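You operate a simulated robot arm through the tools that you are given. There is no shell and no other tool. Be economical: measure what you need, move in short steps, check, and stop when the job is done.

You run a simulated robot arm. Do the job below in one go: nothing can be reset, and whatever is moved stays where it is left.

JOB
Top up the little purple tub with salt water; put it back.
Fine: to its white band, under the spout, none spilt; teal dial back at off, sliding plate in the middle. Where these are worked on the way, their far stop is far enough and under half their travel is too little: teal dial.

The check looks at the end state, three seconds after you hand in, the way a careful person would. Anything else that was tipped, shoved, dropped, spilled or broken makes it a failure.

ROBOT AND FRAMES
A 6-joint arm with a two-finger parallel gripper, fixed in place. Base frame: the origin is at the foot of the arm, x ahead of it, y to its left, z up; the work surface is at about z = 0. Lengths are in m, angles in degrees, forces in N, time in s.
With the tool pointing down near the work surface it reaches from about 0.14 to 0.58 m from the base axis. Its first joint turns from -66.0 to 66.0 degrees. Payload 2.1 kg.
The TCP is the grasp point between the finger pads, 0.03 m short of the fingertips. In the tool frame z runs along the fingers and y along their closing line. Largest opening 0.094 m; finger width 0.028, thickness 0.01; the body of the gripper, 0.05 by 0.096 m, starts 0.055 m behind the TCP.
Orientation is that of the tool frame in the base frame, as a unit quaternion [x, y, z, w]. With the fingers straight down and closing along the base's y, the tool's x points along the base's -x, its y along +y and its z along -z.

CONTROLS
- The arm moves only by the tool step_arm. Its argument "steps" is text: rows parted by semicolons, each of 6 numbers parted by spaces: the shift along the tool's x, y, z in units of 250 mm (1.0 is 250 mm), then the turn, a rotation vector about the tool's x, y, z in units of 45 degrees (1.0 is 45 degrees). In form: dx dy dz wx wy wz; .... A call has 1 to 10 rows; each row is the pose to reach, as a shift and turn from the pose commanded when the call began, along the tool's axes at that moment. "grip" is the opening, from 0 (shut) to 1 (fully open), set as the call begins (left out, the last holds). A call with a number of a shift or a turn outside -1 to 1 is refused whole. A row lasts 0.2 s, in which the tool goes at most 0.05 m and 8.6 degrees; a call with a longer step from one row to the next is refused whole, and so is a gripper value outside its range. Where a pose cannot be reached the arm comes as near as it can. A force on the tool above 90 N (or 10 N above the force at the start of the call, whichever is more), or a blocked arm, ends the call early, and 0.2 s more pass. The fingers move at their own pace (about 0.072 m/s each) and stop on an object; they squeeze with about 26 N. The grip force told is the motor's: it shows also when the fingers shut on nothing. Time passes only in rows, and 0.2 s behind the last, so rows that repeat a pose let the fingers close. The reply holds the time, the measured pose of the TCP, the force on the tool along the base axes, the opening and the grip force, in the units named above and with some noise, with the torque about the TCP (base axes, N m) and any sound that the robot's microphone picked up, and new pictures: "views" is both (left out), scene, wrist or none.
- Cameras (640 x 400 px; columns grow to the right, rows downward): "scene" is fixed at [0.0532, -0.3699, 0.4886]; the picture's right is [0.81, -0.59, 0.00], its down [-0.30, -0.42, -0.86] and it looks along [0.50, 0.70, -0.51] (base axes); focal length 308 px, centre (320, 200). "wrist" rides on the gripper at [0.076, 0.014, -0.103] in the tool frame; the picture's right is [-0.18, 0.98, 0.00], its down [-0.75, -0.14, -0.64] and it looks along [-0.63, -0.12, 0.77] (tool axes); focal length 243 px, centre (320, 200). There is no depth. A picture from a camera that has moved, and an enlarged one, comes with that camera's place and axes in the base frame and with its lens.
- inspect(camera, box): a new picture of the part [left, top, right, bottom] of that camera's present view, enlarged. It takes no simulated time.
- job_done(): hands the job in; it is judged then, once.

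Go step by step. Nothing tells you positions but the pictures and the camera data: compare them with the known pose of the tool, close in by small moves and look again before you grip or let go. The budget is 120 turns and 200 pictures, counting those below and the enlarged ones. Unless the task says otherwise, let go and move clear before handing in, and close with one line.

The tools are called after ">>>" by a JSON object that holds its "method" and its "body". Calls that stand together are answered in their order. step_arm: Moves the arm, as the interface text tells. Its arguments: {"type":"object","properties":{"steps":{"type":"string"},"grip":{"type":"number"},"views":{"type":"string","enum":["both","scene","wrist","none"]}},"required":["steps"]} The other tools are called the same way: inspect (camera, box) takes an enlarged picture of a part of a camera's view; job_done () hands the job in.

At the start:

```text
time_s: 0.0
ee_pos: [0.2763, 0.1284, 0.3337]
tool_rot: [0.0, 1.0, 0.0, 0.0]
wrist_force: [-1.1, -0.4, 0.8]
torque: [-0.02, 0.01, -0.02]
width: 0.0941
finger_force: 0.0
```

scene: 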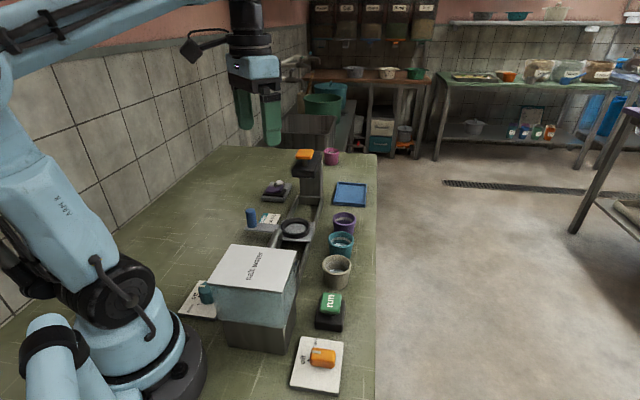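
wrist: 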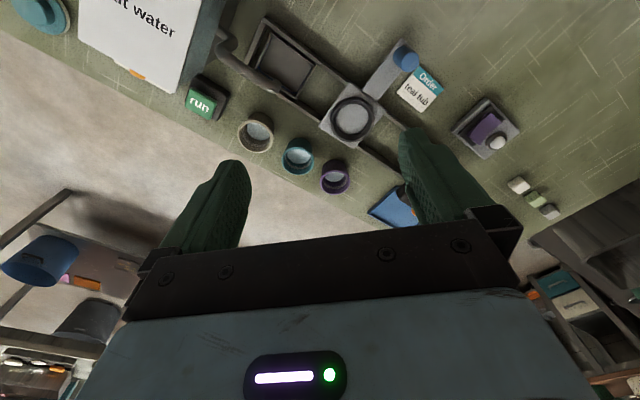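

I see a dispenser ("salt water" tank), a row of tubs, dials, a run button and a sliding plate. I'll enlarge the views first to find out what each is.

>>> {"method": "inspect", "body": {"camera": "scene", "box": [180, 220, 380, 400]}}

>>> {"method": "inspect", "body": {"camera": "scene", "box": [230, 140, 380, 260]}}

>>> {"method": "inspect", "body": {"camera": "wrist", "box": [180, 0, 560, 220]}}

```text
2.22 times, centred on (280, 310) of scene
camera zoom: at [0.0532, -0.3699, 0.4886], right [0.81, -0.59, 0.0], down [-0.3, -0.42, -0.86], along [0.5, 0.7, -0.51], focal length 684 px, centre (409, -44)
```

zoom: 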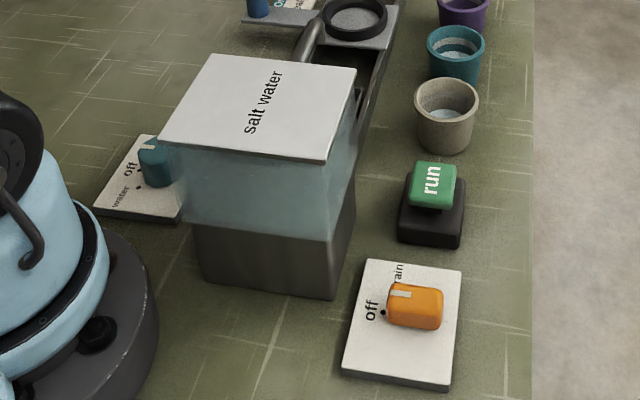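

```text
3.33 times, centred on (305, 200) of scene
camera zoom: at [0.0532, -0.3699, 0.4886], right [0.81, -0.59, 0.0], down [-0.3, -0.42, -0.86], along [0.5, 0.7, -0.51], focal length 1026 px, centre (370, 200)
```

zoom: 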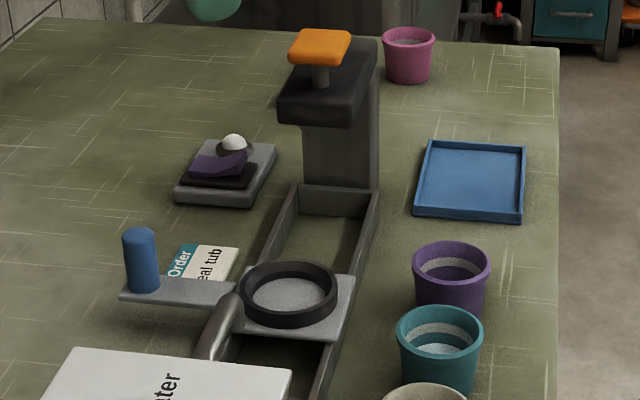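

```text
1.68 times, centred on (370, 110) of wrist
camera zoom: at [0.2, 0.1422, 0.4356], right [0.18, 0.98, 0.0], down [0.75, -0.14, 0.64], along [0.63, -0.12, -0.77], focal length 409 px, centre (236, 352)
```

zoom: 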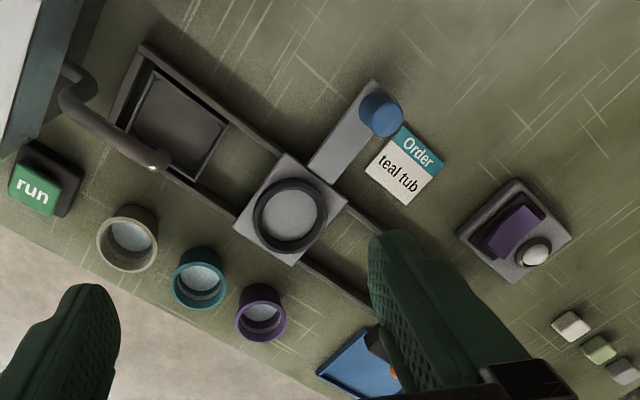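

The layout is a slide track running diagonally (about 45°), with the tank and spout at the near end and the press at the far end. The tubs stand in a row, and purple is the farthest one at about (0.47, 0.12). I'll turn the tool 45° and move nearer for a better look.

>>> {"method": "step_arm", "body": {"steps": "-0.08 -0.03 0.03 0 0 -0.17; -0.16 -0.06 0.07 0 0 -0.34; -0.25 -0.1 0.1 0 0 -0.51; -0.33 -0.13 0.14 0 0 -0.68; -0.41 -0.16 0.18 0 0 -0.85; -0.495 -0.19 0.21 0 0 -1; -0.495 -0.19 0.21 0 0 -1", "grip": 1}}

```text
time_s: 1.6
ee_pos: [0.4007, 0.082, 0.2797]
tool_rot: [-0.384, 0.924, 0.0, 0.0]
wrist_force: [0.1, 0.3, -0.5]
torque: [0.03, 0.01, 0.0]
width: 0.0942
finger_force: 0.1
camera wrist: at [0.337, 0.0374, 0.3826], right [-0.57, 0.82, 0.0], down [0.63, 0.43, 0.64], along [0.53, 0.36, -0.77], focal length 243 px, centre (320, 200)
```

scene: 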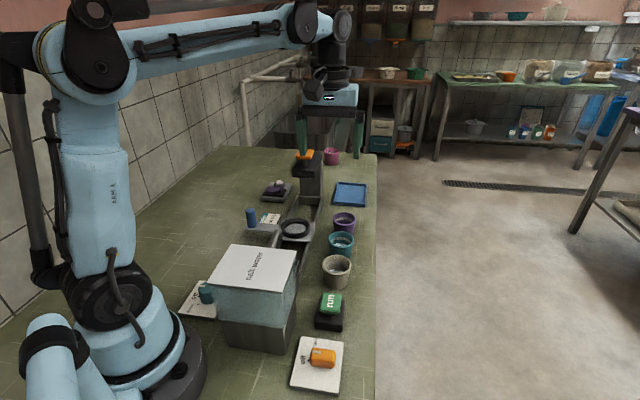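
wrist: 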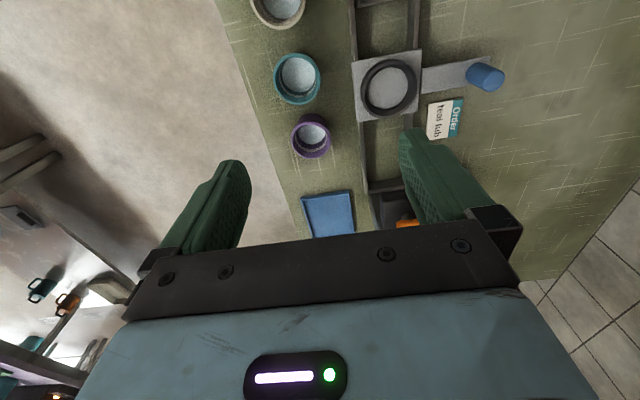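

The track lies at about 45°. I'll enlarge the tubs and the plate.

>>> {"method": "inspect", "body": {"camera": "wrist", "box": [240, 0, 520, 175]}}

>>> {"method": "inspect", "body": {"camera": "scene", "box": [290, 180, 380, 300]}}

>>> {"method": "inspect", "body": {"camera": "scene", "box": [170, 265, 260, 335]}}

```text
2.29 times, centred on (380, 88) of wrist
camera zoom: at [0.337, 0.0374, 0.3826], right [-0.57, 0.82, 0.0], down [0.63, 0.43, 0.64], along [0.53, 0.36, -0.77], focal length 555 px, centre (183, 457)
```

zoom: 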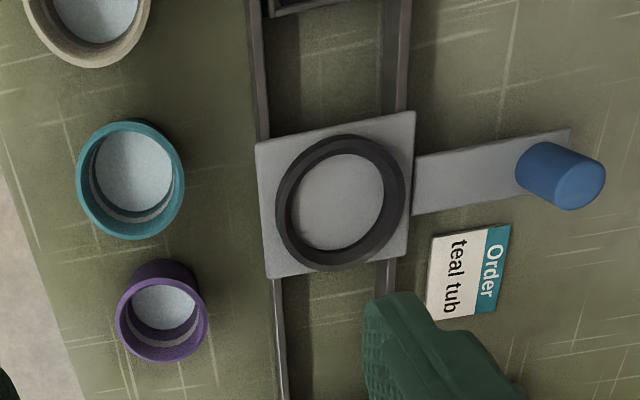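

```text
3.33 times, centred on (335, 240) of scene
camera zoom: at [0.0532, -0.3699, 0.4886], right [0.81, -0.59, 0.0], down [-0.3, -0.42, -0.86], along [0.5, 0.7, -0.51], focal length 1026 px, centre (270, 67)
```

zoom: 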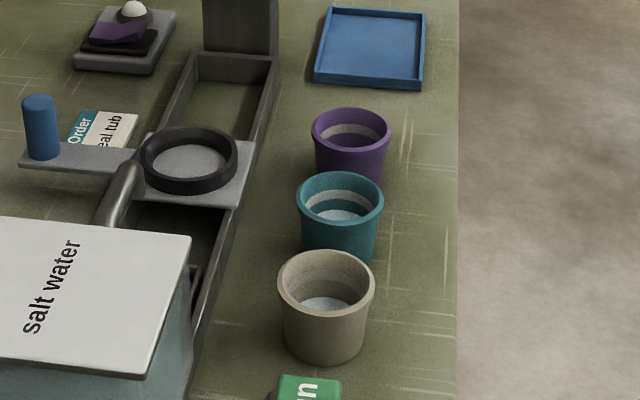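

```text
5.71 times, centred on (215, 300) of scene
camera zoom: at [0.0532, -0.3699, 0.4886], right [0.81, -0.59, 0.0], down [-0.3, -0.42, -0.86], along [0.5, 0.7, -0.51], focal length 1759 px, centre (920, -371)
```

zoom: 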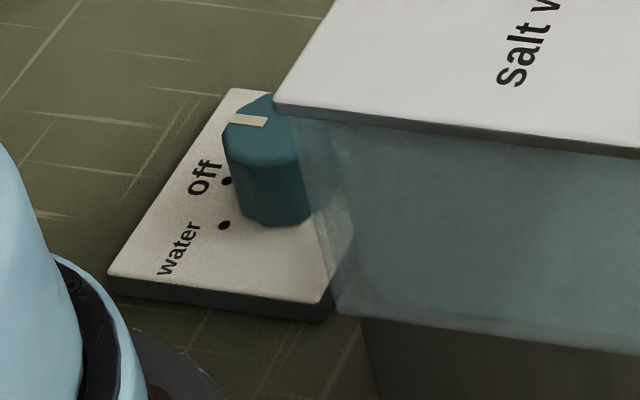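

The purple rim is about 0.06 across, at roughly (0.472, 0.117). I'll move above it and check the alignment.

>>> {"method": "step_arm", "body": {"steps": "-0.06 -0.02 0.12 0 0 0; -0.12 -0.04 0.24 0 0 0; -0.18 -0.06 0.36 0 0 0; -0.24 -0.085 0.48 0 0 0; -0.303 -0.105 0.6 0 0 0; -0.303 -0.105 0.6 0 0 0"}}

```text
time_s: 3.0
ee_pos: [0.4716, 0.1174, 0.1301]
tool_rot: [-0.382, 0.924, 0.0, 0.001]
wrist_force: [-1.1, -0.7, 0.1]
torque: [-0.01, 0.0, -0.01]
width: 0.0941
finger_force: 0.1
camera wrist: at [0.4076, 0.0724, 0.2314], right [-0.56, 0.83, 0.0], down [0.63, 0.43, 0.64], along [0.53, 0.36, -0.77], focal length 243 px, centre (320, 200)
```

scene: 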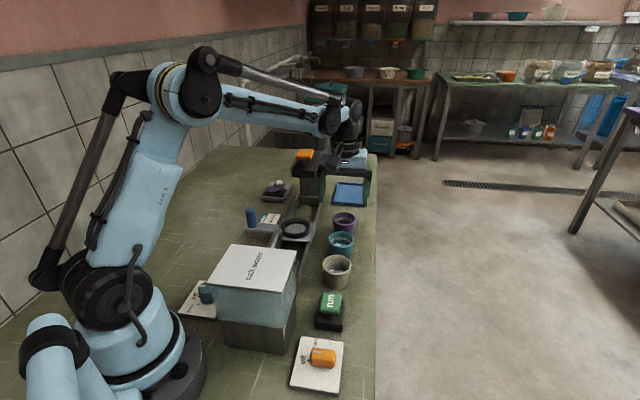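
wrist: 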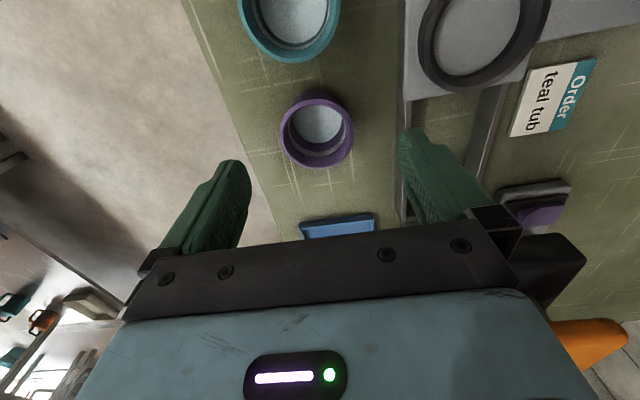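

The rim centre is at about (0.478, 0.118, 0.048). I'll descend so the fingertips overlap the top 22 mm of the tub, and check before closing.

>>> {"method": "step_arm", "body": {"steps": "-0.024 -0.012 0.0 0 0 0; -0.024 -0.012 0.1 0 0 0; -0.024 -0.012 0.2 0 0 0; -0.024 -0.012 0.296 0 0 0; -0.024 -0.012 0.296 0 0 0"}}

>>> {"method": "inspect", "body": {"camera": "scene", "box": [310, 160, 390, 260]}}

```text
time_s: 4.2
ee_pos: [0.4781, 0.1202, 0.0563]
tool_rot: [-0.383, 0.924, 0.001, 0.0]
wrist_force: [-0.4, -0.1, -0.1]
torque: [0.03, -0.03, 0.01]
width: 0.094
finger_force: 0.1
camera wrist: at [0.4148, 0.0746, 0.1577], right [-0.56, 0.83, 0.0], down [0.63, 0.43, 0.64], along [0.53, 0.36, -0.77], focal length 243 px, centre (320, 200)
```

scene: 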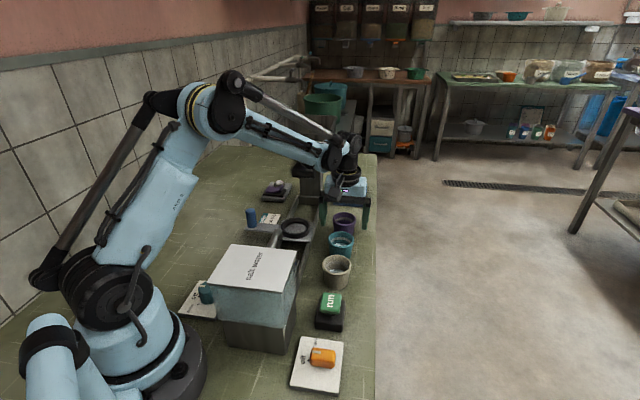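
wrist: 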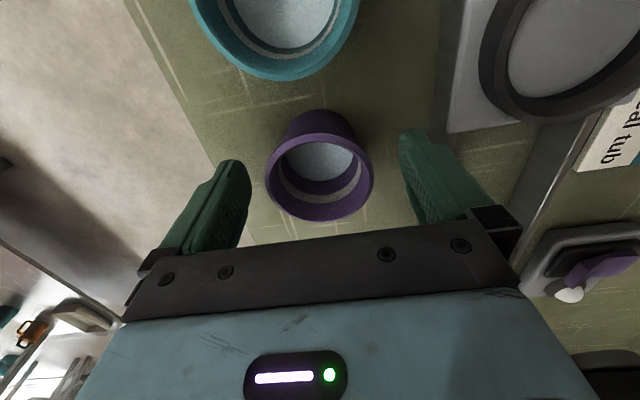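

```text
4.00 times, centred on (350, 210) of scene
camera zoom: at [0.0532, -0.3699, 0.4886], right [0.81, -0.59, 0.0], down [-0.3, -0.42, -0.86], along [0.5, 0.7, -0.51], focal length 1231 px, centre (200, 160)
```

zoom: 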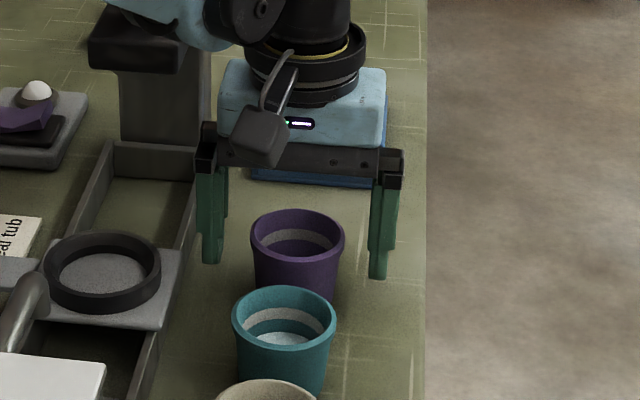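

The tub is centred between the fingers. I'll lower 5 mm and close.

>>> {"method": "step_arm", "body": {"steps": "0.006 0 0.02 0 0 0; 0.006 0 0.02 0 0 0", "views": "none"}}

>>> {"method": "step_arm", "body": {"steps": "0 0 0 0 0 0; 0 0 0 0 0 0; 0 0 0 0 0 0; 0 0 0 0 0 0", "grip": 0.55}}

```text
time_s: 4.8
ee_pos: [0.478, 0.1173, 0.0519]
tool_rot: [-0.383, 0.924, 0.001, -0.001]
wrist_force: [0.2, 0.3, 0.4]
torque: [0.02, -0.01, 0.01]
width: 0.094
finger_force: 0.1
```

```text
time_s: 5.8
ee_pos: [0.4783, 0.1171, 0.0518]
tool_rot: [-0.382, 0.924, 0.001, 0.0]
wrist_force: [-0.3, -0.4, 0.2]
torque: [0.01, -0.01, 0.01]
width: 0.0574
finger_force: 25.8
camera wrist: at [0.4137, 0.0735, 0.1536], right [-0.56, 0.83, 0.0], down [0.63, 0.43, 0.64], along [0.53, 0.36, -0.77], focal length 243 px, centre (320, 200)
```

scene: 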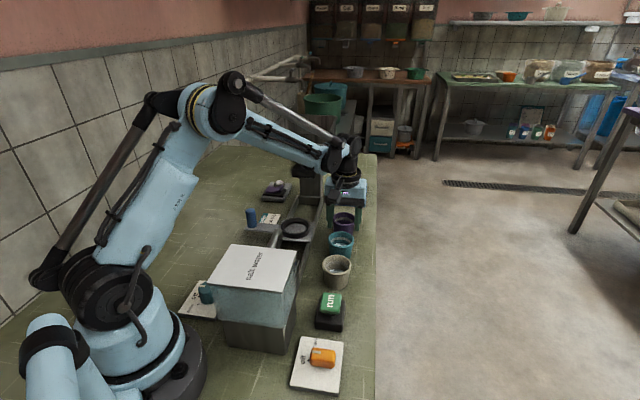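
wrist: 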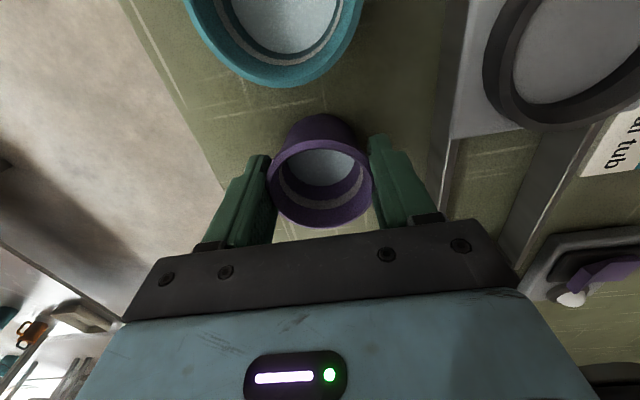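

Gripped at 57 mm. I'll lift gently.

>>> {"method": "step_arm", "body": {"steps": "0 0 -0.03 0 0 0; 0 0 -0.08 0 0 0; 0 0 -0.14 0 0 0; 0 0 -0.2 0 0 0; 0 0 -0.26 0 0 0; 0 0 -0.29 0 0 0; 0 0 -0.3 0 0 0"}}

```text
time_s: 7.4
ee_pos: [0.4774, 0.1174, 0.1268]
tool_rot: [-0.383, 0.924, 0.001, 0.0]
wrist_force: [-0.5, 0.0, -1.4]
torque: [0.01, 0.02, -0.03]
width: 0.0573
finger_force: 26.3
camera wrist: at [0.4135, 0.0726, 0.2289], right [-0.56, 0.83, 0.0], down [0.63, 0.43, 0.64], along [0.53, 0.36, -0.77], focal length 243 px, centre (320, 200)
```

scene: 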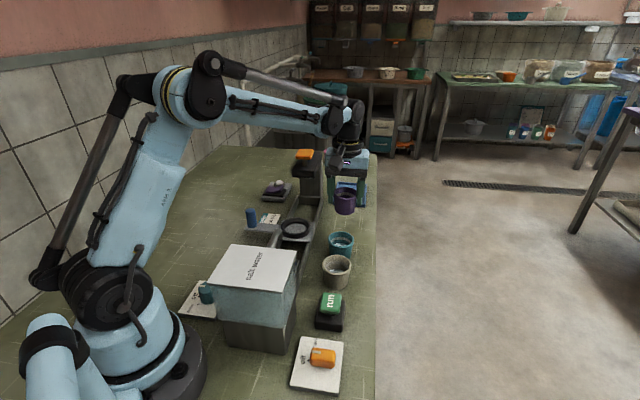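
wrist: 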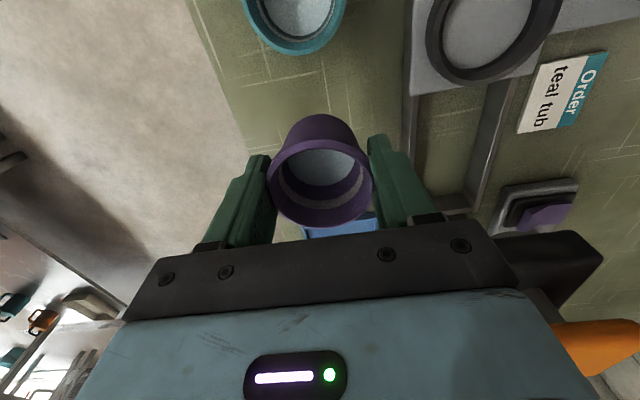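

The tub is held steady and upright. I'll carry it over to the plate's ring at constant height.

>>> {"method": "step_arm", "body": {"steps": "0.015 0.045 0 0 0 0; 0.037 0.113 0 0 0 0; 0.059 0.181 0 0 0 0; 0.081 0.249 0 0 0 0; 0.103 0.317 0 0 0 0; 0.125 0.385 0 0 0 0; 0.141 0.435 0 0 0 0; 0.147 0.452 0 0 0 0; 0.147 0.452 0 0 0 0"}}

>>> {"method": "inspect", "body": {"camera": "scene", "box": [230, 140, 380, 260]}}

```text
time_s: 9.4
ee_pos: [0.3729, 0.1718, 0.1272]
tool_rot: [-0.382, 0.924, 0.0, 0.0]
wrist_force: [-0.6, -0.2, -1.0]
torque: [-0.03, 0.0, 0.03]
width: 0.0574
finger_force: 26.0
camera wrist: at [0.3089, 0.1267, 0.2295], right [-0.56, 0.83, 0.0], down [0.63, 0.43, 0.64], along [0.53, 0.36, -0.77], focal length 243 px, centre (320, 200)
```

scene: 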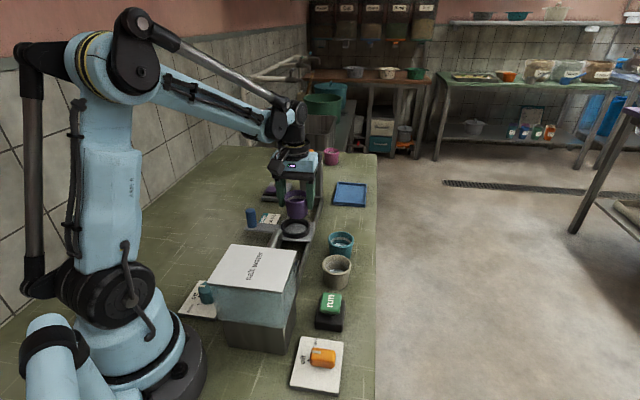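
wrist: 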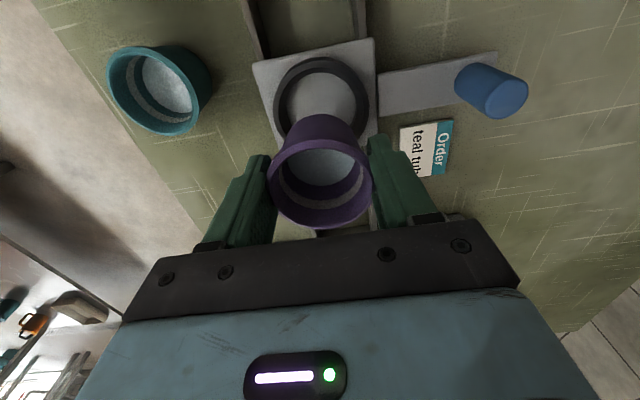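

```text
3.33 times, centred on (305, 200) of scene
camera zoom: at [0.0532, -0.3699, 0.4886], right [0.81, -0.59, 0.0], down [-0.3, -0.42, -0.86], along [0.5, 0.7, -0.51], focal length 1026 px, centre (370, 200)
```

zoom: 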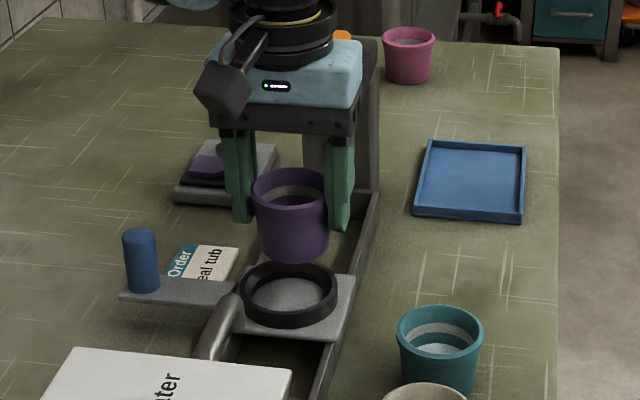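

Both cameras agree that the ring lies (-0.0105, -0.0065) from the tub. I'll correct for that, lower partway and look again.

>>> {"method": "step_arm", "body": {"steps": "0.024 0.005 0.03 0 0 0; 0.048 0.011 0.06 0 0 0; 0.048 0.011 0.088 0 0 0; 0.048 0.011 0.088 0 0 0", "views": "none"}}

>>> {"method": "inspect", "body": {"camera": "scene", "box": [250, 170, 340, 260]}}

>>> {"method": "inspect", "body": {"camera": "wrist", "box": [220, 20, 420, 240]}}

```text
time_s: 10.4
ee_pos: [0.3624, 0.1664, 0.1059]
tool_rot: [-0.382, 0.924, 0.0, 0.0]
wrist_force: [0.8, 1.0, -0.9]
torque: [-0.01, -0.05, -0.01]
width: 0.0573
finger_force: 25.4
```

```text
4.44 times, centred on (295, 215) of scene
camera zoom: at [0.0532, -0.3699, 0.4886], right [0.81, -0.59, 0.0], down [-0.3, -0.42, -0.86], along [0.5, 0.7, -0.51], focal length 1368 px, centre (431, 133)
```

zoom: 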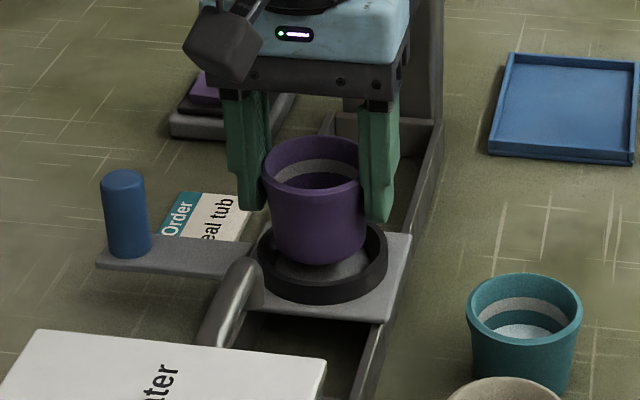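

```text
1.82 times, centred on (320, 130) of wrist
camera zoom: at [0.2978, 0.1212, 0.2069], right [-0.56, 0.83, 0.0], down [0.63, 0.43, 0.64], along [0.53, 0.36, -0.77], focal length 441 px, centre (320, 327)
```

zoom: 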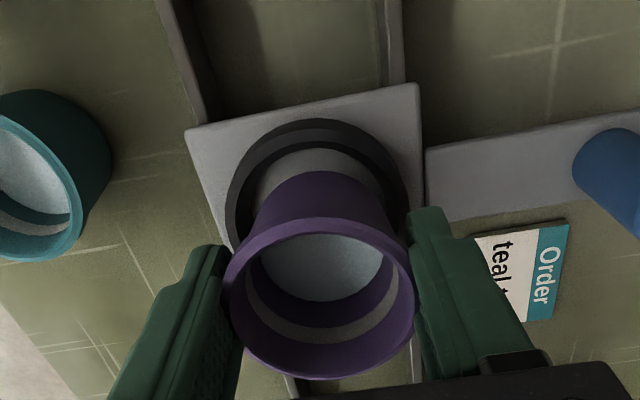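

The lateral alignment looks good and the along-track error is within a few mm. I'll lower a little more to remove the parallax and look again.

>>> {"method": "step_arm", "body": {"steps": "0 0 0.02 0 0 0; 0 0 0.036 0 0 0; 0 0 0.036 0 0 0", "views": "none"}}

>>> {"method": "inspect", "body": {"camera": "scene", "box": [270, 190, 330, 240]}}

>>> {"method": "inspect", "body": {"camera": "wrist", "box": [250, 50, 390, 150]}}

```text
time_s: 11.2
ee_pos: [0.3608, 0.1646, 0.0953]
tool_rot: [-0.382, 0.924, 0.0, 0.001]
wrist_force: [-0.4, 0.2, -0.5]
torque: [0.0, 0.01, 0.0]
width: 0.0571
finger_force: 26.2
```

```text
8.00 times, centred on (300, 215) of scene
camera zoom: at [0.0532, -0.3699, 0.4886], right [0.81, -0.59, 0.0], down [-0.3, -0.42, -0.86], along [0.5, 0.7, -0.51], focal length 2462 px, centre (480, 80)
```

zoom: 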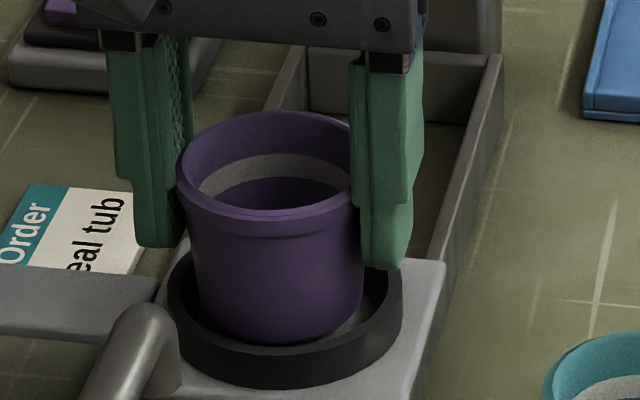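

```text
4.00 times, centred on (320, 100) of wrist
camera zoom: at [0.2973, 0.1206, 0.1975], right [-0.56, 0.83, 0.0], down [0.63, 0.43, 0.64], along [0.53, 0.36, -0.77], focal length 970 px, centre (320, 600)
```

zoom: 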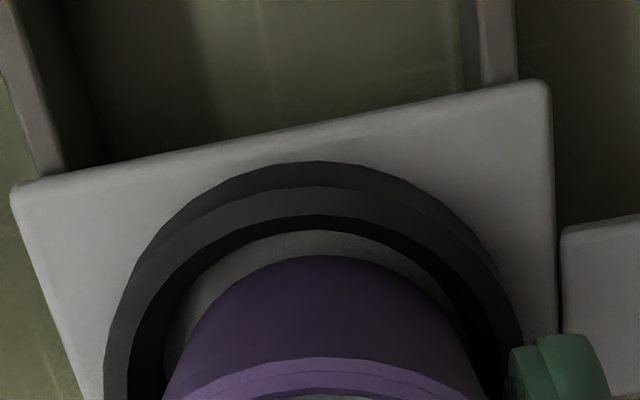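

The tub is just above the ring and needs about 3 mm forward along the track and 2 mm toward −tool y. I'll correct that and lower 5 mm.

>>> {"method": "step_arm", "body": {"steps": "-0.012 -0.007 0 0 0 0; -0.012 -0.007 0.01 0 0 0; -0.012 -0.007 0.02 0 0 0; -0.012 -0.007 0.02 0 0 0", "views": "none"}}

>>> {"method": "inspect", "body": {"camera": "scene", "box": [270, 190, 330, 240]}}

>>> {"method": "inspect", "body": {"camera": "wrist", "box": [250, 50, 390, 150]}}

```text
time_s: 12.2
ee_pos: [0.3648, 0.165, 0.0913]
tool_rot: [-0.383, 0.924, 0.0, 0.0]
wrist_force: [0.3, -1.2, -1.3]
torque: [0.0, 0.07, 0.0]
width: 0.0573
finger_force: 25.6
```

```text
8.00 times, centred on (300, 215) of scene
camera zoom: at [0.0532, -0.3699, 0.4886], right [0.81, -0.59, 0.0], down [-0.3, -0.42, -0.86], along [0.5, 0.7, -0.51], focal length 2462 px, centre (480, 80)
```

zoom: 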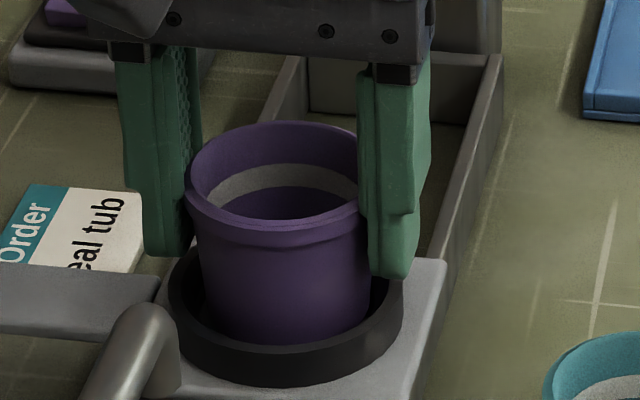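

```text
4.00 times, centred on (320, 100) of wrist
camera zoom: at [0.3003, 0.1214, 0.1924], right [-0.56, 0.83, 0.0], down [0.63, 0.43, 0.64], along [0.53, 0.36, -0.77], focal length 970 px, centre (320, 600)
```

zoom: 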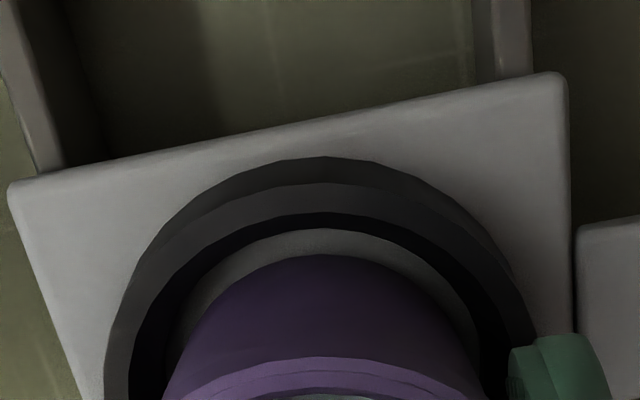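

The tub looks centred and is starting to enter the ring. I'll lower in small steps and watch the force.

>>> {"method": "step_arm", "body": {"steps": "0 0 0.008 0 0 0; 0 0 0.016 0 0 0; 0 0 0.016 0 0 0", "views": "none"}}

>>> {"method": "inspect", "body": {"camera": "scene", "box": [270, 190, 330, 240]}}

```text
time_s: 13.0
ee_pos: [0.3643, 0.1661, 0.0873]
tool_rot: [-0.384, 0.923, 0.0, 0.0]
wrist_force: [-2.2, 1.9, 21.4]
torque: [0.08, -0.07, 0.03]
width: 0.0569
finger_force: 25.7
```

```text
8.00 times, centred on (300, 215) of scene
camera zoom: at [0.0532, -0.3699, 0.4885], right [0.81, -0.59, 0.0], down [-0.3, -0.42, -0.86], along [0.5, 0.7, -0.51], focal length 2462 px, centre (480, 80)
```

zoom: 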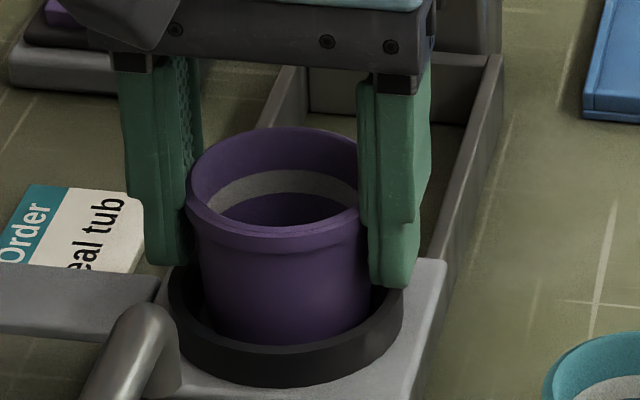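

The 21 N contact at base z≈0.036, with the tub's foot hidden inside the ring, means it is seated on the plate. I'll ease up slightly and open a little.

>>> {"method": "step_arm", "body": {"steps": "0 0 -0.006 0 0 0; 0 0 -0.006 0 0 0", "views": "none"}}

>>> {"method": "step_arm", "body": {"steps": "0 0 0 0 0 0; 0 0 0 0 0 0; 0 0 0 0 0 0", "grip": 0.75}}

>>> {"method": "inspect", "body": {"camera": "scene", "box": [270, 190, 330, 240]}}

```text
time_s: 13.6
ee_pos: [0.3651, 0.1648, 0.0873]
tool_rot: [-0.383, 0.924, 0.0, 0.0]
wrist_force: [0.4, 0.6, -0.6]
torque: [0.01, -0.01, 0.03]
width: 0.0569
finger_force: 25.7
```

```text
time_s: 14.4
ee_pos: [0.3631, 0.1652, 0.0885]
tool_rot: [-0.383, 0.924, 0.0, 0.0]
wrist_force: [0.2, 0.6, 0.3]
torque: [0.04, -0.04, -0.01]
width: 0.0705
finger_force: 0.1
camera wrist: at [0.3006, 0.1212, 0.1905], right [-0.56, 0.83, 0.0], down [0.63, 0.43, 0.64], along [0.53, 0.36, -0.77], focal length 243 px, centre (320, 200)
```

scene: 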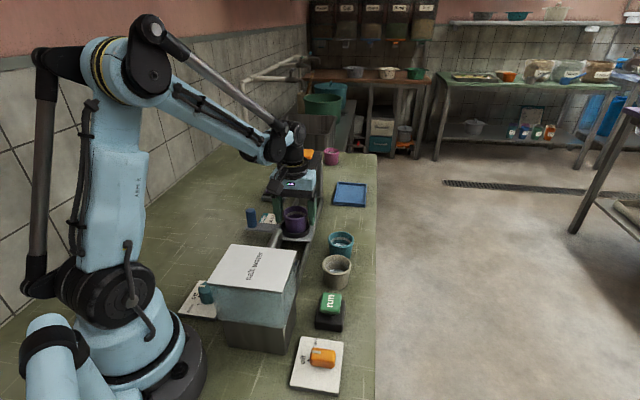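
wrist: 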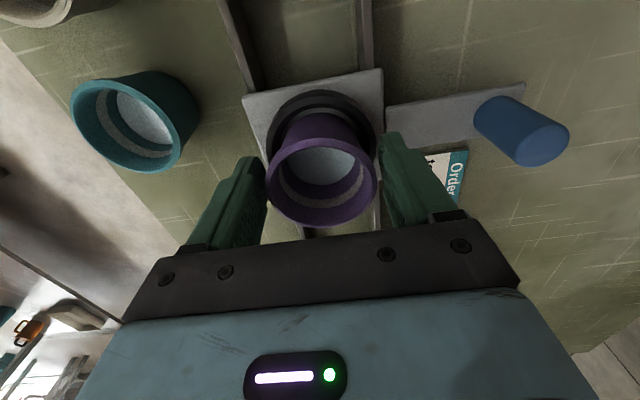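

```text
8.00 times, centred on (300, 215) of scene
camera zoom: at [0.0532, -0.3699, 0.4886], right [0.81, -0.59, 0.0], down [-0.3, -0.42, -0.86], along [0.5, 0.7, -0.51], focal length 2462 px, centre (480, 80)
```

zoom: 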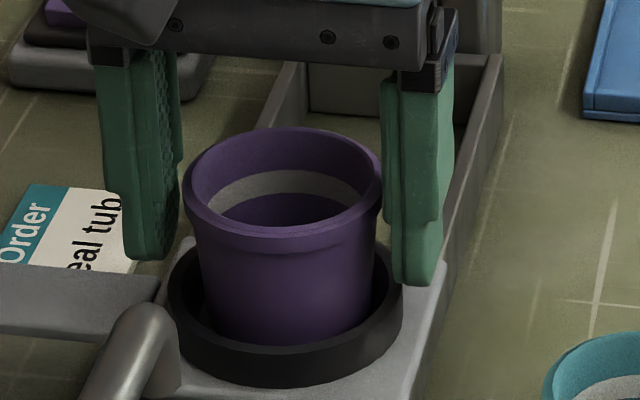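

The tub is seated in the ring, upright. I'll open fully, rise and move above the blue slide handle at about (0.283, 0.24).

>>> {"method": "step_arm", "body": {"steps": "0 0 0 0 0 0; 0 0 -0.1 0 0 0; 0 0 -0.25 0 0 0; 0 0 -0.4 0 0 0; 0.01 0.15 -0.4 0 0 0; 0.02 0.3 -0.38 0 0 0; 0.02 0.441 -0.35 0 0 0; 0.02 0.441 -0.28 0 0 0; 0.02 0.441 -0.28 0 0 0", "grip": 1}}

```text
time_s: 16.4
ee_pos: [0.2841, 0.2406, 0.1591]
tool_rot: [-0.383, 0.924, -0.001, 0.0]
wrist_force: [-0.5, -0.3, 0.4]
torque: [0.02, 0.0, -0.03]
width: 0.0942
finger_force: 0.1
camera wrist: at [0.2203, 0.1958, 0.2604], right [-0.56, 0.83, 0.0], down [0.63, 0.43, 0.64], along [0.53, 0.36, -0.77], focal length 243 px, centre (320, 200)
```

scene: 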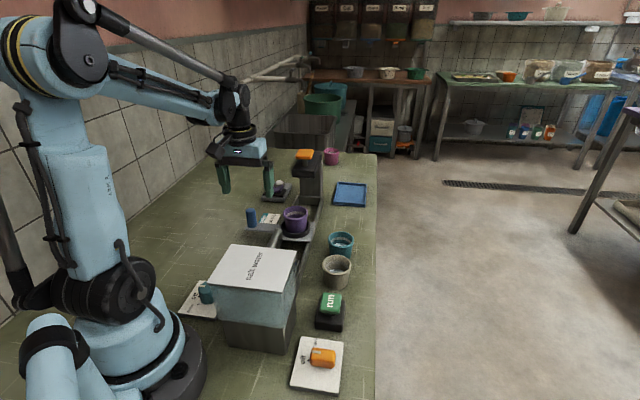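
wrist: 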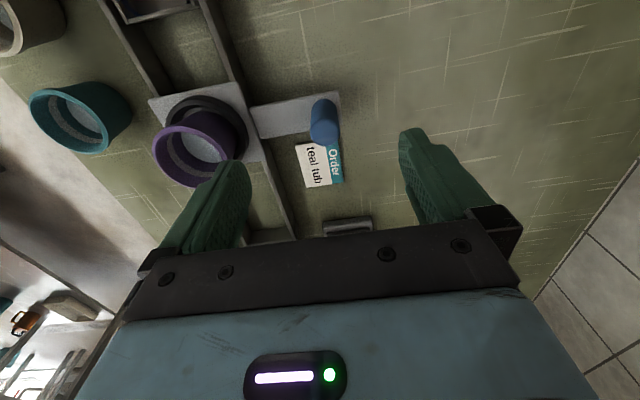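

The knob is at about (0.283, 0.243), right under the TCP. I'll descend with the opening partly closed.

>>> {"method": "step_arm", "body": {"steps": "-0.004 0.006 0 0 0 0; -0.004 0.006 0.12 0 0 0; -0.004 0.006 0.24 0 0 0; -0.004 0.006 0.336 0 0 0; -0.004 0.006 0.336 0 0 0", "grip": 0.6}}

>>> {"method": "inspect", "body": {"camera": "scene", "box": [220, 170, 320, 250]}}

```text
time_s: 17.6
ee_pos: [0.2829, 0.2401, 0.0757]
tool_rot: [-0.383, 0.924, 0.0, 0.0]
wrist_force: [0.2, 0.1, -0.4]
torque: [-0.01, -0.02, 0.01]
width: 0.0561
finger_force: 0.2
camera wrist: at [0.2195, 0.1971, 0.177], right [-0.56, 0.83, 0.0], down [0.63, 0.43, 0.64], along [0.53, 0.36, -0.77], focal length 243 px, centre (320, 200)
```

scene: 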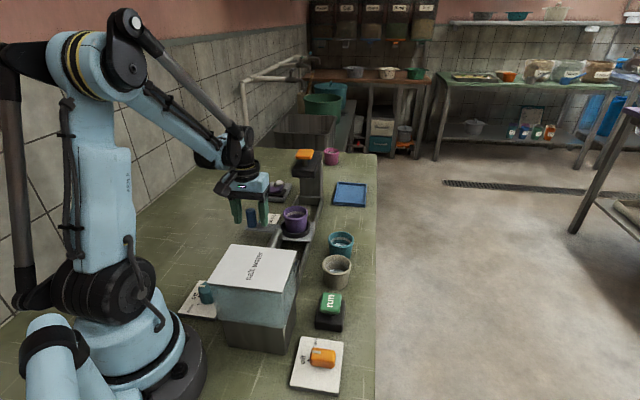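
wrist: 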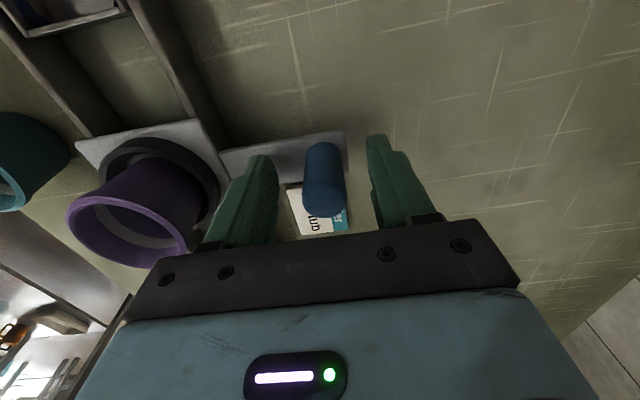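

```text
5.00 times, centred on (270, 210) of scene
camera zoom: at [0.0532, -0.3699, 0.4886], right [0.81, -0.59, 0.0], down [-0.3, -0.42, -0.86], along [0.5, 0.7, -0.51], focal length 1539 px, centre (570, 150)
```

zoom: 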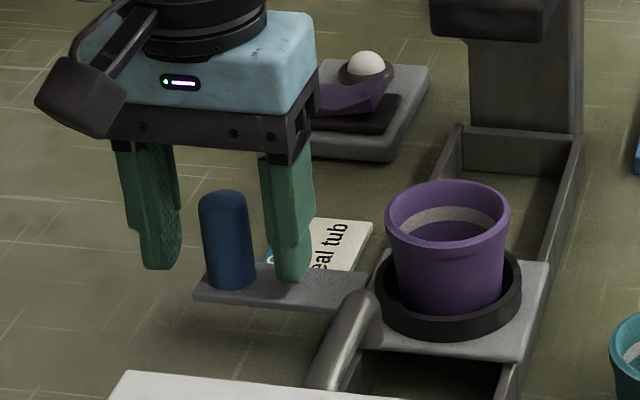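

The knob is centred between the fingers, so I'll close on it.

>>> {"method": "step_arm", "body": {"steps": "0 0 0 0 0 0; 0 0 0 0 0 0; 0 0 0 0 0 0; 0 0 0 0 0 0", "grip": 0.1, "views": "none"}}

>>> {"method": "step_arm", "body": {"steps": "0.02 0 0 0 0 0; 0.04 0 0 0 0 0; 0.06 0 0 0 0 0; 0.08 0 0 0 0 0; 0.08 0 0 0 0 0"}}

>>> {"method": "inspect", "body": {"camera": "scene", "box": [220, 170, 320, 250]}}

```text
time_s: 18.6
ee_pos: [0.2814, 0.2421, 0.0749]
tool_rot: [-0.384, 0.923, 0.001, 0.0]
wrist_force: [-15.0, 16.1, -3.7]
torque: [-0.34, -0.41, 0.25]
width: 0.0237
finger_force: 45.2
```

```text
time_s: 19.8
ee_pos: [0.2682, 0.2282, 0.0753]
tool_rot: [-0.383, 0.924, 0.002, -0.001]
wrist_force: [-18.2, 18.0, 9.8]
torque: [-0.17, -0.83, 0.23]
width: 0.0238
finger_force: 44.7
camera wrist: at [0.2042, 0.1831, 0.1769], right [-0.57, 0.82, 0.0], down [0.63, 0.43, 0.64], along [0.53, 0.37, -0.77], focal length 243 px, centre (320, 200)
```

scene: 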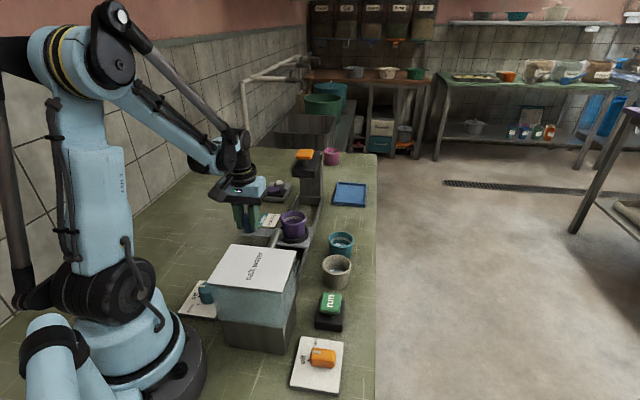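
wrist: 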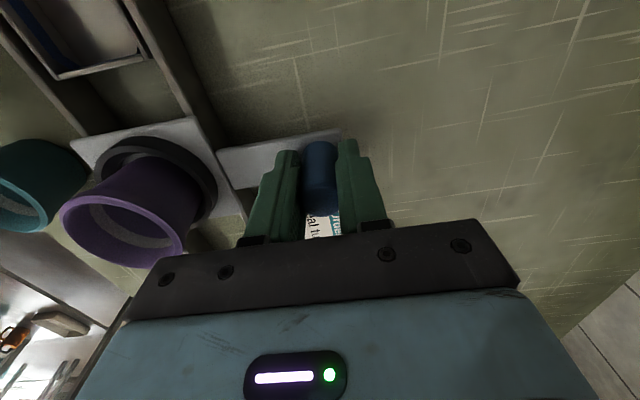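

```text
5.00 times, centred on (270, 210) of scene
camera zoom: at [0.0532, -0.3699, 0.4886], right [0.81, -0.59, 0.0], down [-0.3, -0.42, -0.86], along [0.5, 0.7, -0.51], focal length 1539 px, centre (570, 150)
```

zoom: 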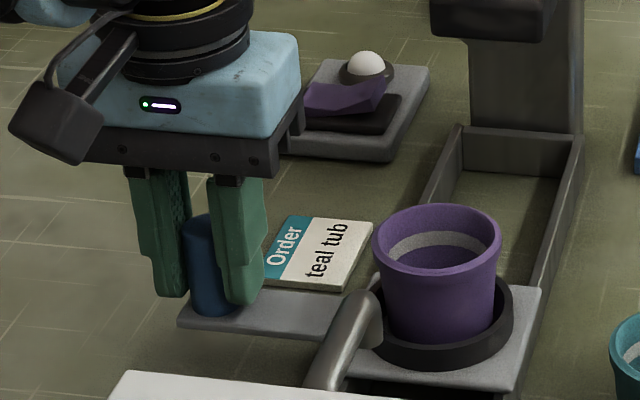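

The plate slides smoothly and the tub rides along. I'll relieve the small sideways load and keep sliding toward the spout.

>>> {"method": "step_arm", "body": {"steps": "0.02 0.008 0 0 0 0; 0.06 0.008 0 0 0 0; 0.1 0.008 0 0 0 0; 0.14 0.008 0 0 0 0; 0.18 0.008 0 0 0 0; 0.22 0.008 0 0 0 0; 0.26 0.008 0 0 0 0; 0.3 0.008 0 0 0 0; 0.32 0.008 0 0 0 0; 0.32 0.008 0 0 0 0"}}

>>> {"method": "inspect", "body": {"camera": "scene", "box": [190, 190, 310, 290]}}

```text
time_s: 22.0
ee_pos: [0.2104, 0.1712, 0.0747]
tool_rot: [-0.383, 0.924, -0.002, 0.001]
wrist_force: [18.7, -17.9, -42.1]
torque: [0.82, 0.56, -0.2]
width: 0.0238
finger_force: 45.0
camera wrist: at [0.1465, 0.1271, 0.1762], right [-0.56, 0.83, 0.0], down [0.63, 0.43, 0.64], along [0.53, 0.36, -0.77], focal length 243 px, centre (320, 200)
```

scene: 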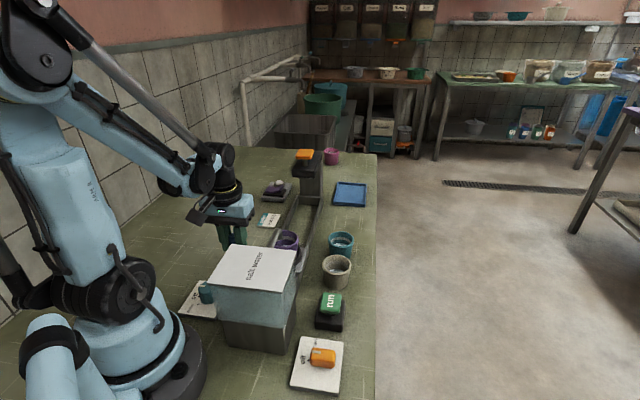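
wrist: 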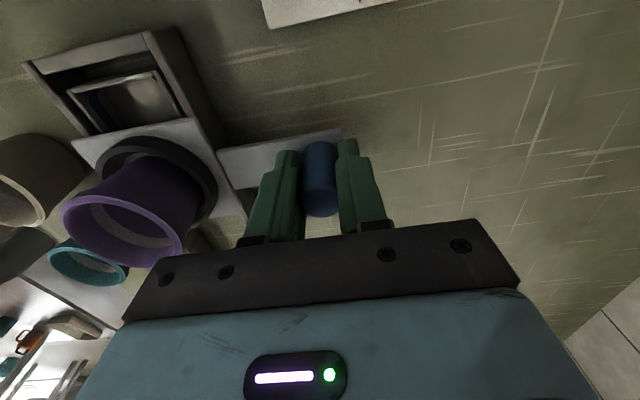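

```text
4.00 times, centred on (250, 240) of scene
camera zoom: at [0.0533, -0.3698, 0.4886], right [0.81, -0.59, 0.0], down [-0.3, -0.42, -0.86], along [0.5, 0.7, -0.51], focal length 1231 px, centre (600, 40)
```

zoom: 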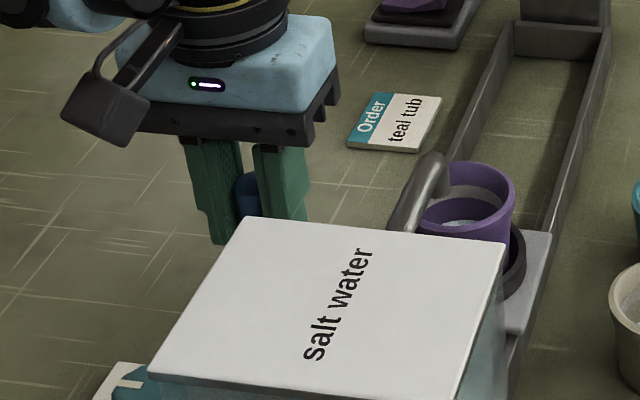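

The tub is nearly at the spout. I'll correct for the sideways and vertical load and continue to the stop.

>>> {"method": "step_arm", "body": {"steps": "0.0 -0.004 0.006 0 0 0; 0.03 -0.004 0.006 0 0 0; 0.06 -0.004 0.006 0 0 0; 0.09 -0.004 0.006 0 0 0; 0.11 -0.004 0.006 0 0 0; 0.11 -0.004 0.006 0 0 0"}}

>>> {"method": "inspect", "body": {"camera": "scene", "box": [190, 190, 310, 290]}}

```text
time_s: 23.4
ee_pos: [0.1923, 0.1527, 0.0733]
tool_rot: [-0.383, 0.924, 0.0, 0.001]
wrist_force: [7.3, -6.9, 43.3]
torque: [0.03, -0.26, -0.03]
width: 0.0236
finger_force: 44.6
camera wrist: at [0.1285, 0.1083, 0.1753], right [-0.56, 0.83, 0.0], down [0.63, 0.43, 0.64], along [0.53, 0.36, -0.77], focal length 243 px, centre (320, 200)
```

scene: 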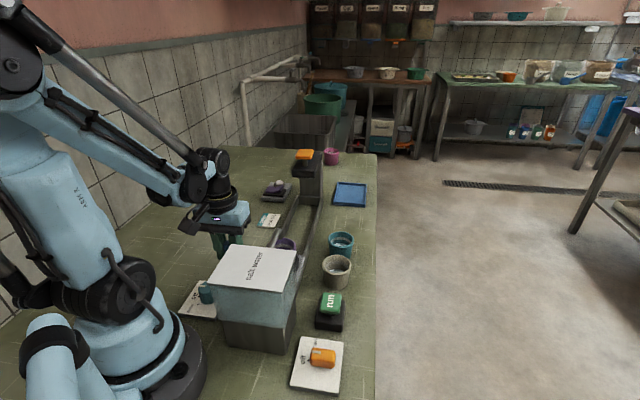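
wrist: 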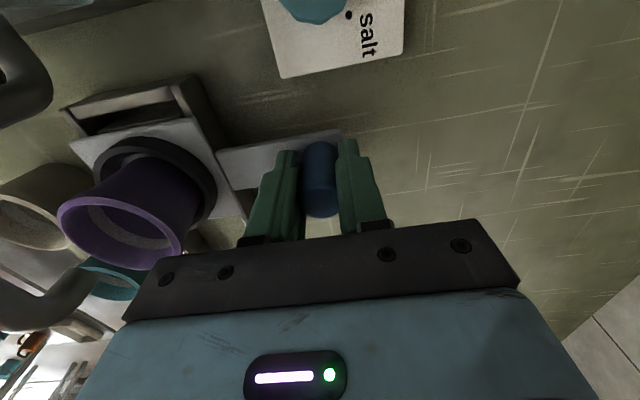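

```text
4.00 times, centred on (250, 240) of scene
camera zoom: at [0.0532, -0.37, 0.4885], right [0.81, -0.59, 0.0], down [-0.3, -0.42, -0.86], along [0.5, 0.7, -0.51], focal length 1231 px, centre (600, 40)
```

zoom: 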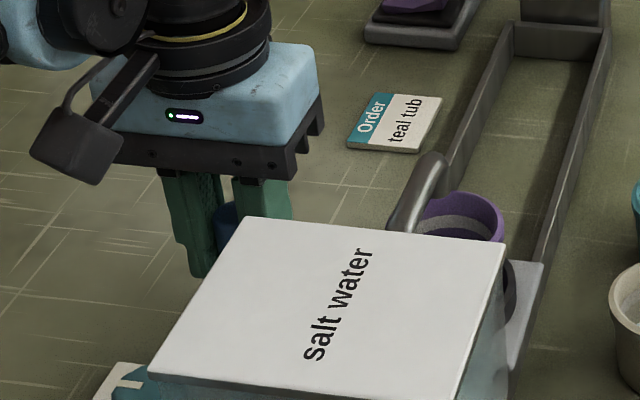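

The tub centre is about 6 mm short of the spout tip. I'll continue to the stop in small steps.

>>> {"method": "step_arm", "body": {"steps": "0.02 -0.001 -0.003 0 0 0; 0.04 -0.001 -0.003 0 0 0; 0.05 -0.001 -0.003 0 0 0; 0.05 -0.001 -0.003 0 0 0"}}

>>> {"method": "inspect", "body": {"camera": "scene", "box": [260, 200, 320, 250]}}

>>> {"method": "inspect", "body": {"camera": "wrist", "box": [0, 40, 240, 340]}}

```text
time_s: 24.1
ee_pos: [0.1912, 0.1502, 0.0735]
tool_rot: [-0.382, 0.924, 0.006, 0.014]
wrist_force: [4.4, 6.2, -12.9]
torque: [-0.33, 0.4, -0.15]
width: 0.0237
finger_force: 44.8
stopped in row 3: the force on the tool passed its limit at 101 N (the readings are from after the stop); the commanded pose is now the measured one
camera wrist: at [0.1246, 0.1043, 0.174], right [-0.56, 0.83, 0.01], down [0.62, 0.42, 0.67], along [0.55, 0.38, -0.75], focal length 243 px, centre (320, 200)
```

scene: 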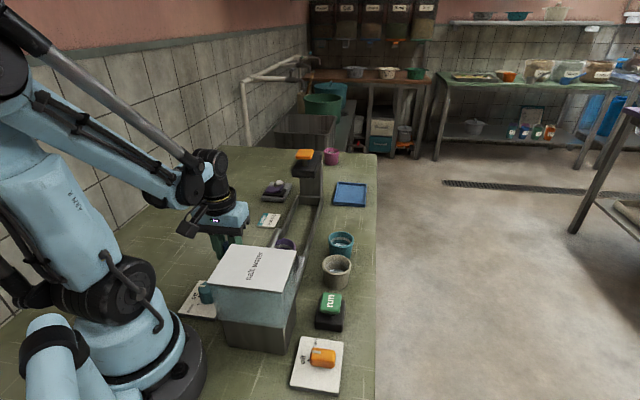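
wrist: 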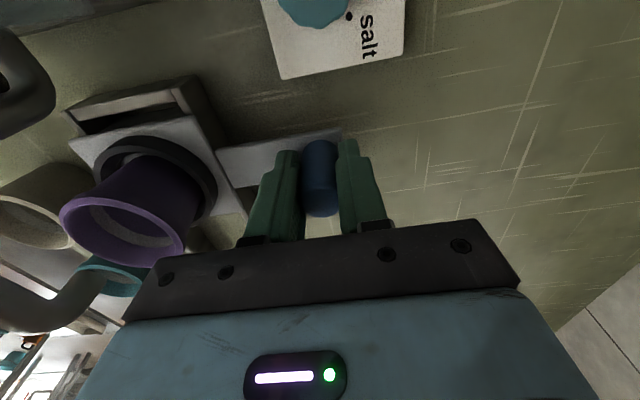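

```text
8.00 times, centred on (290, 225) of scene
camera zoom: at [0.0532, -0.3699, 0.4886], right [0.81, -0.59, 0.0], down [-0.3, -0.42, -0.86], along [0.5, 0.7, -0.51], focal length 2462 px, centre (560, 0)
```

zoom: 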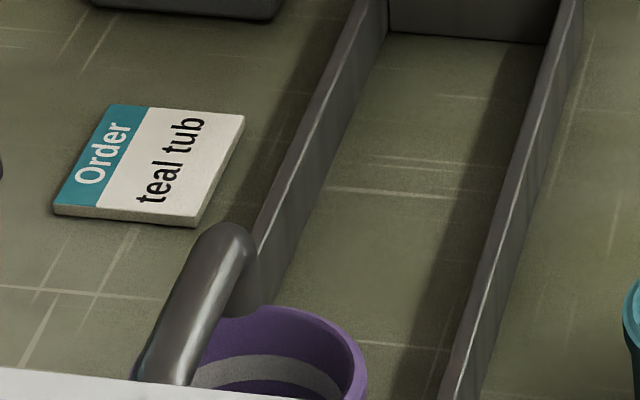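

```text
1.33 times, centred on (120, 190) of wrist
camera zoom: at [0.1246, 0.1043, 0.174], right [-0.56, 0.83, 0.01], down [0.62, 0.42, 0.67], along [0.55, 0.38, -0.75], focal length 324 px, centre (587, 213)
```

zoom: 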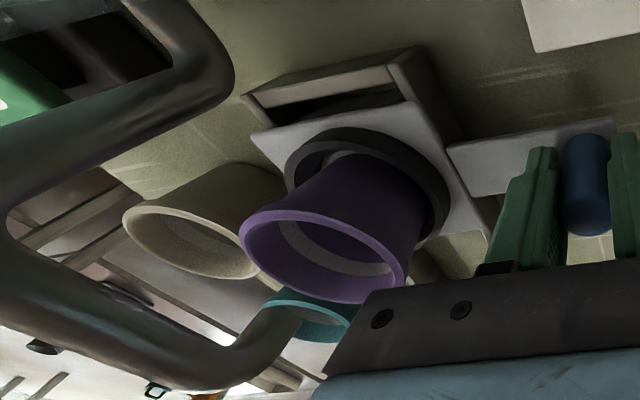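

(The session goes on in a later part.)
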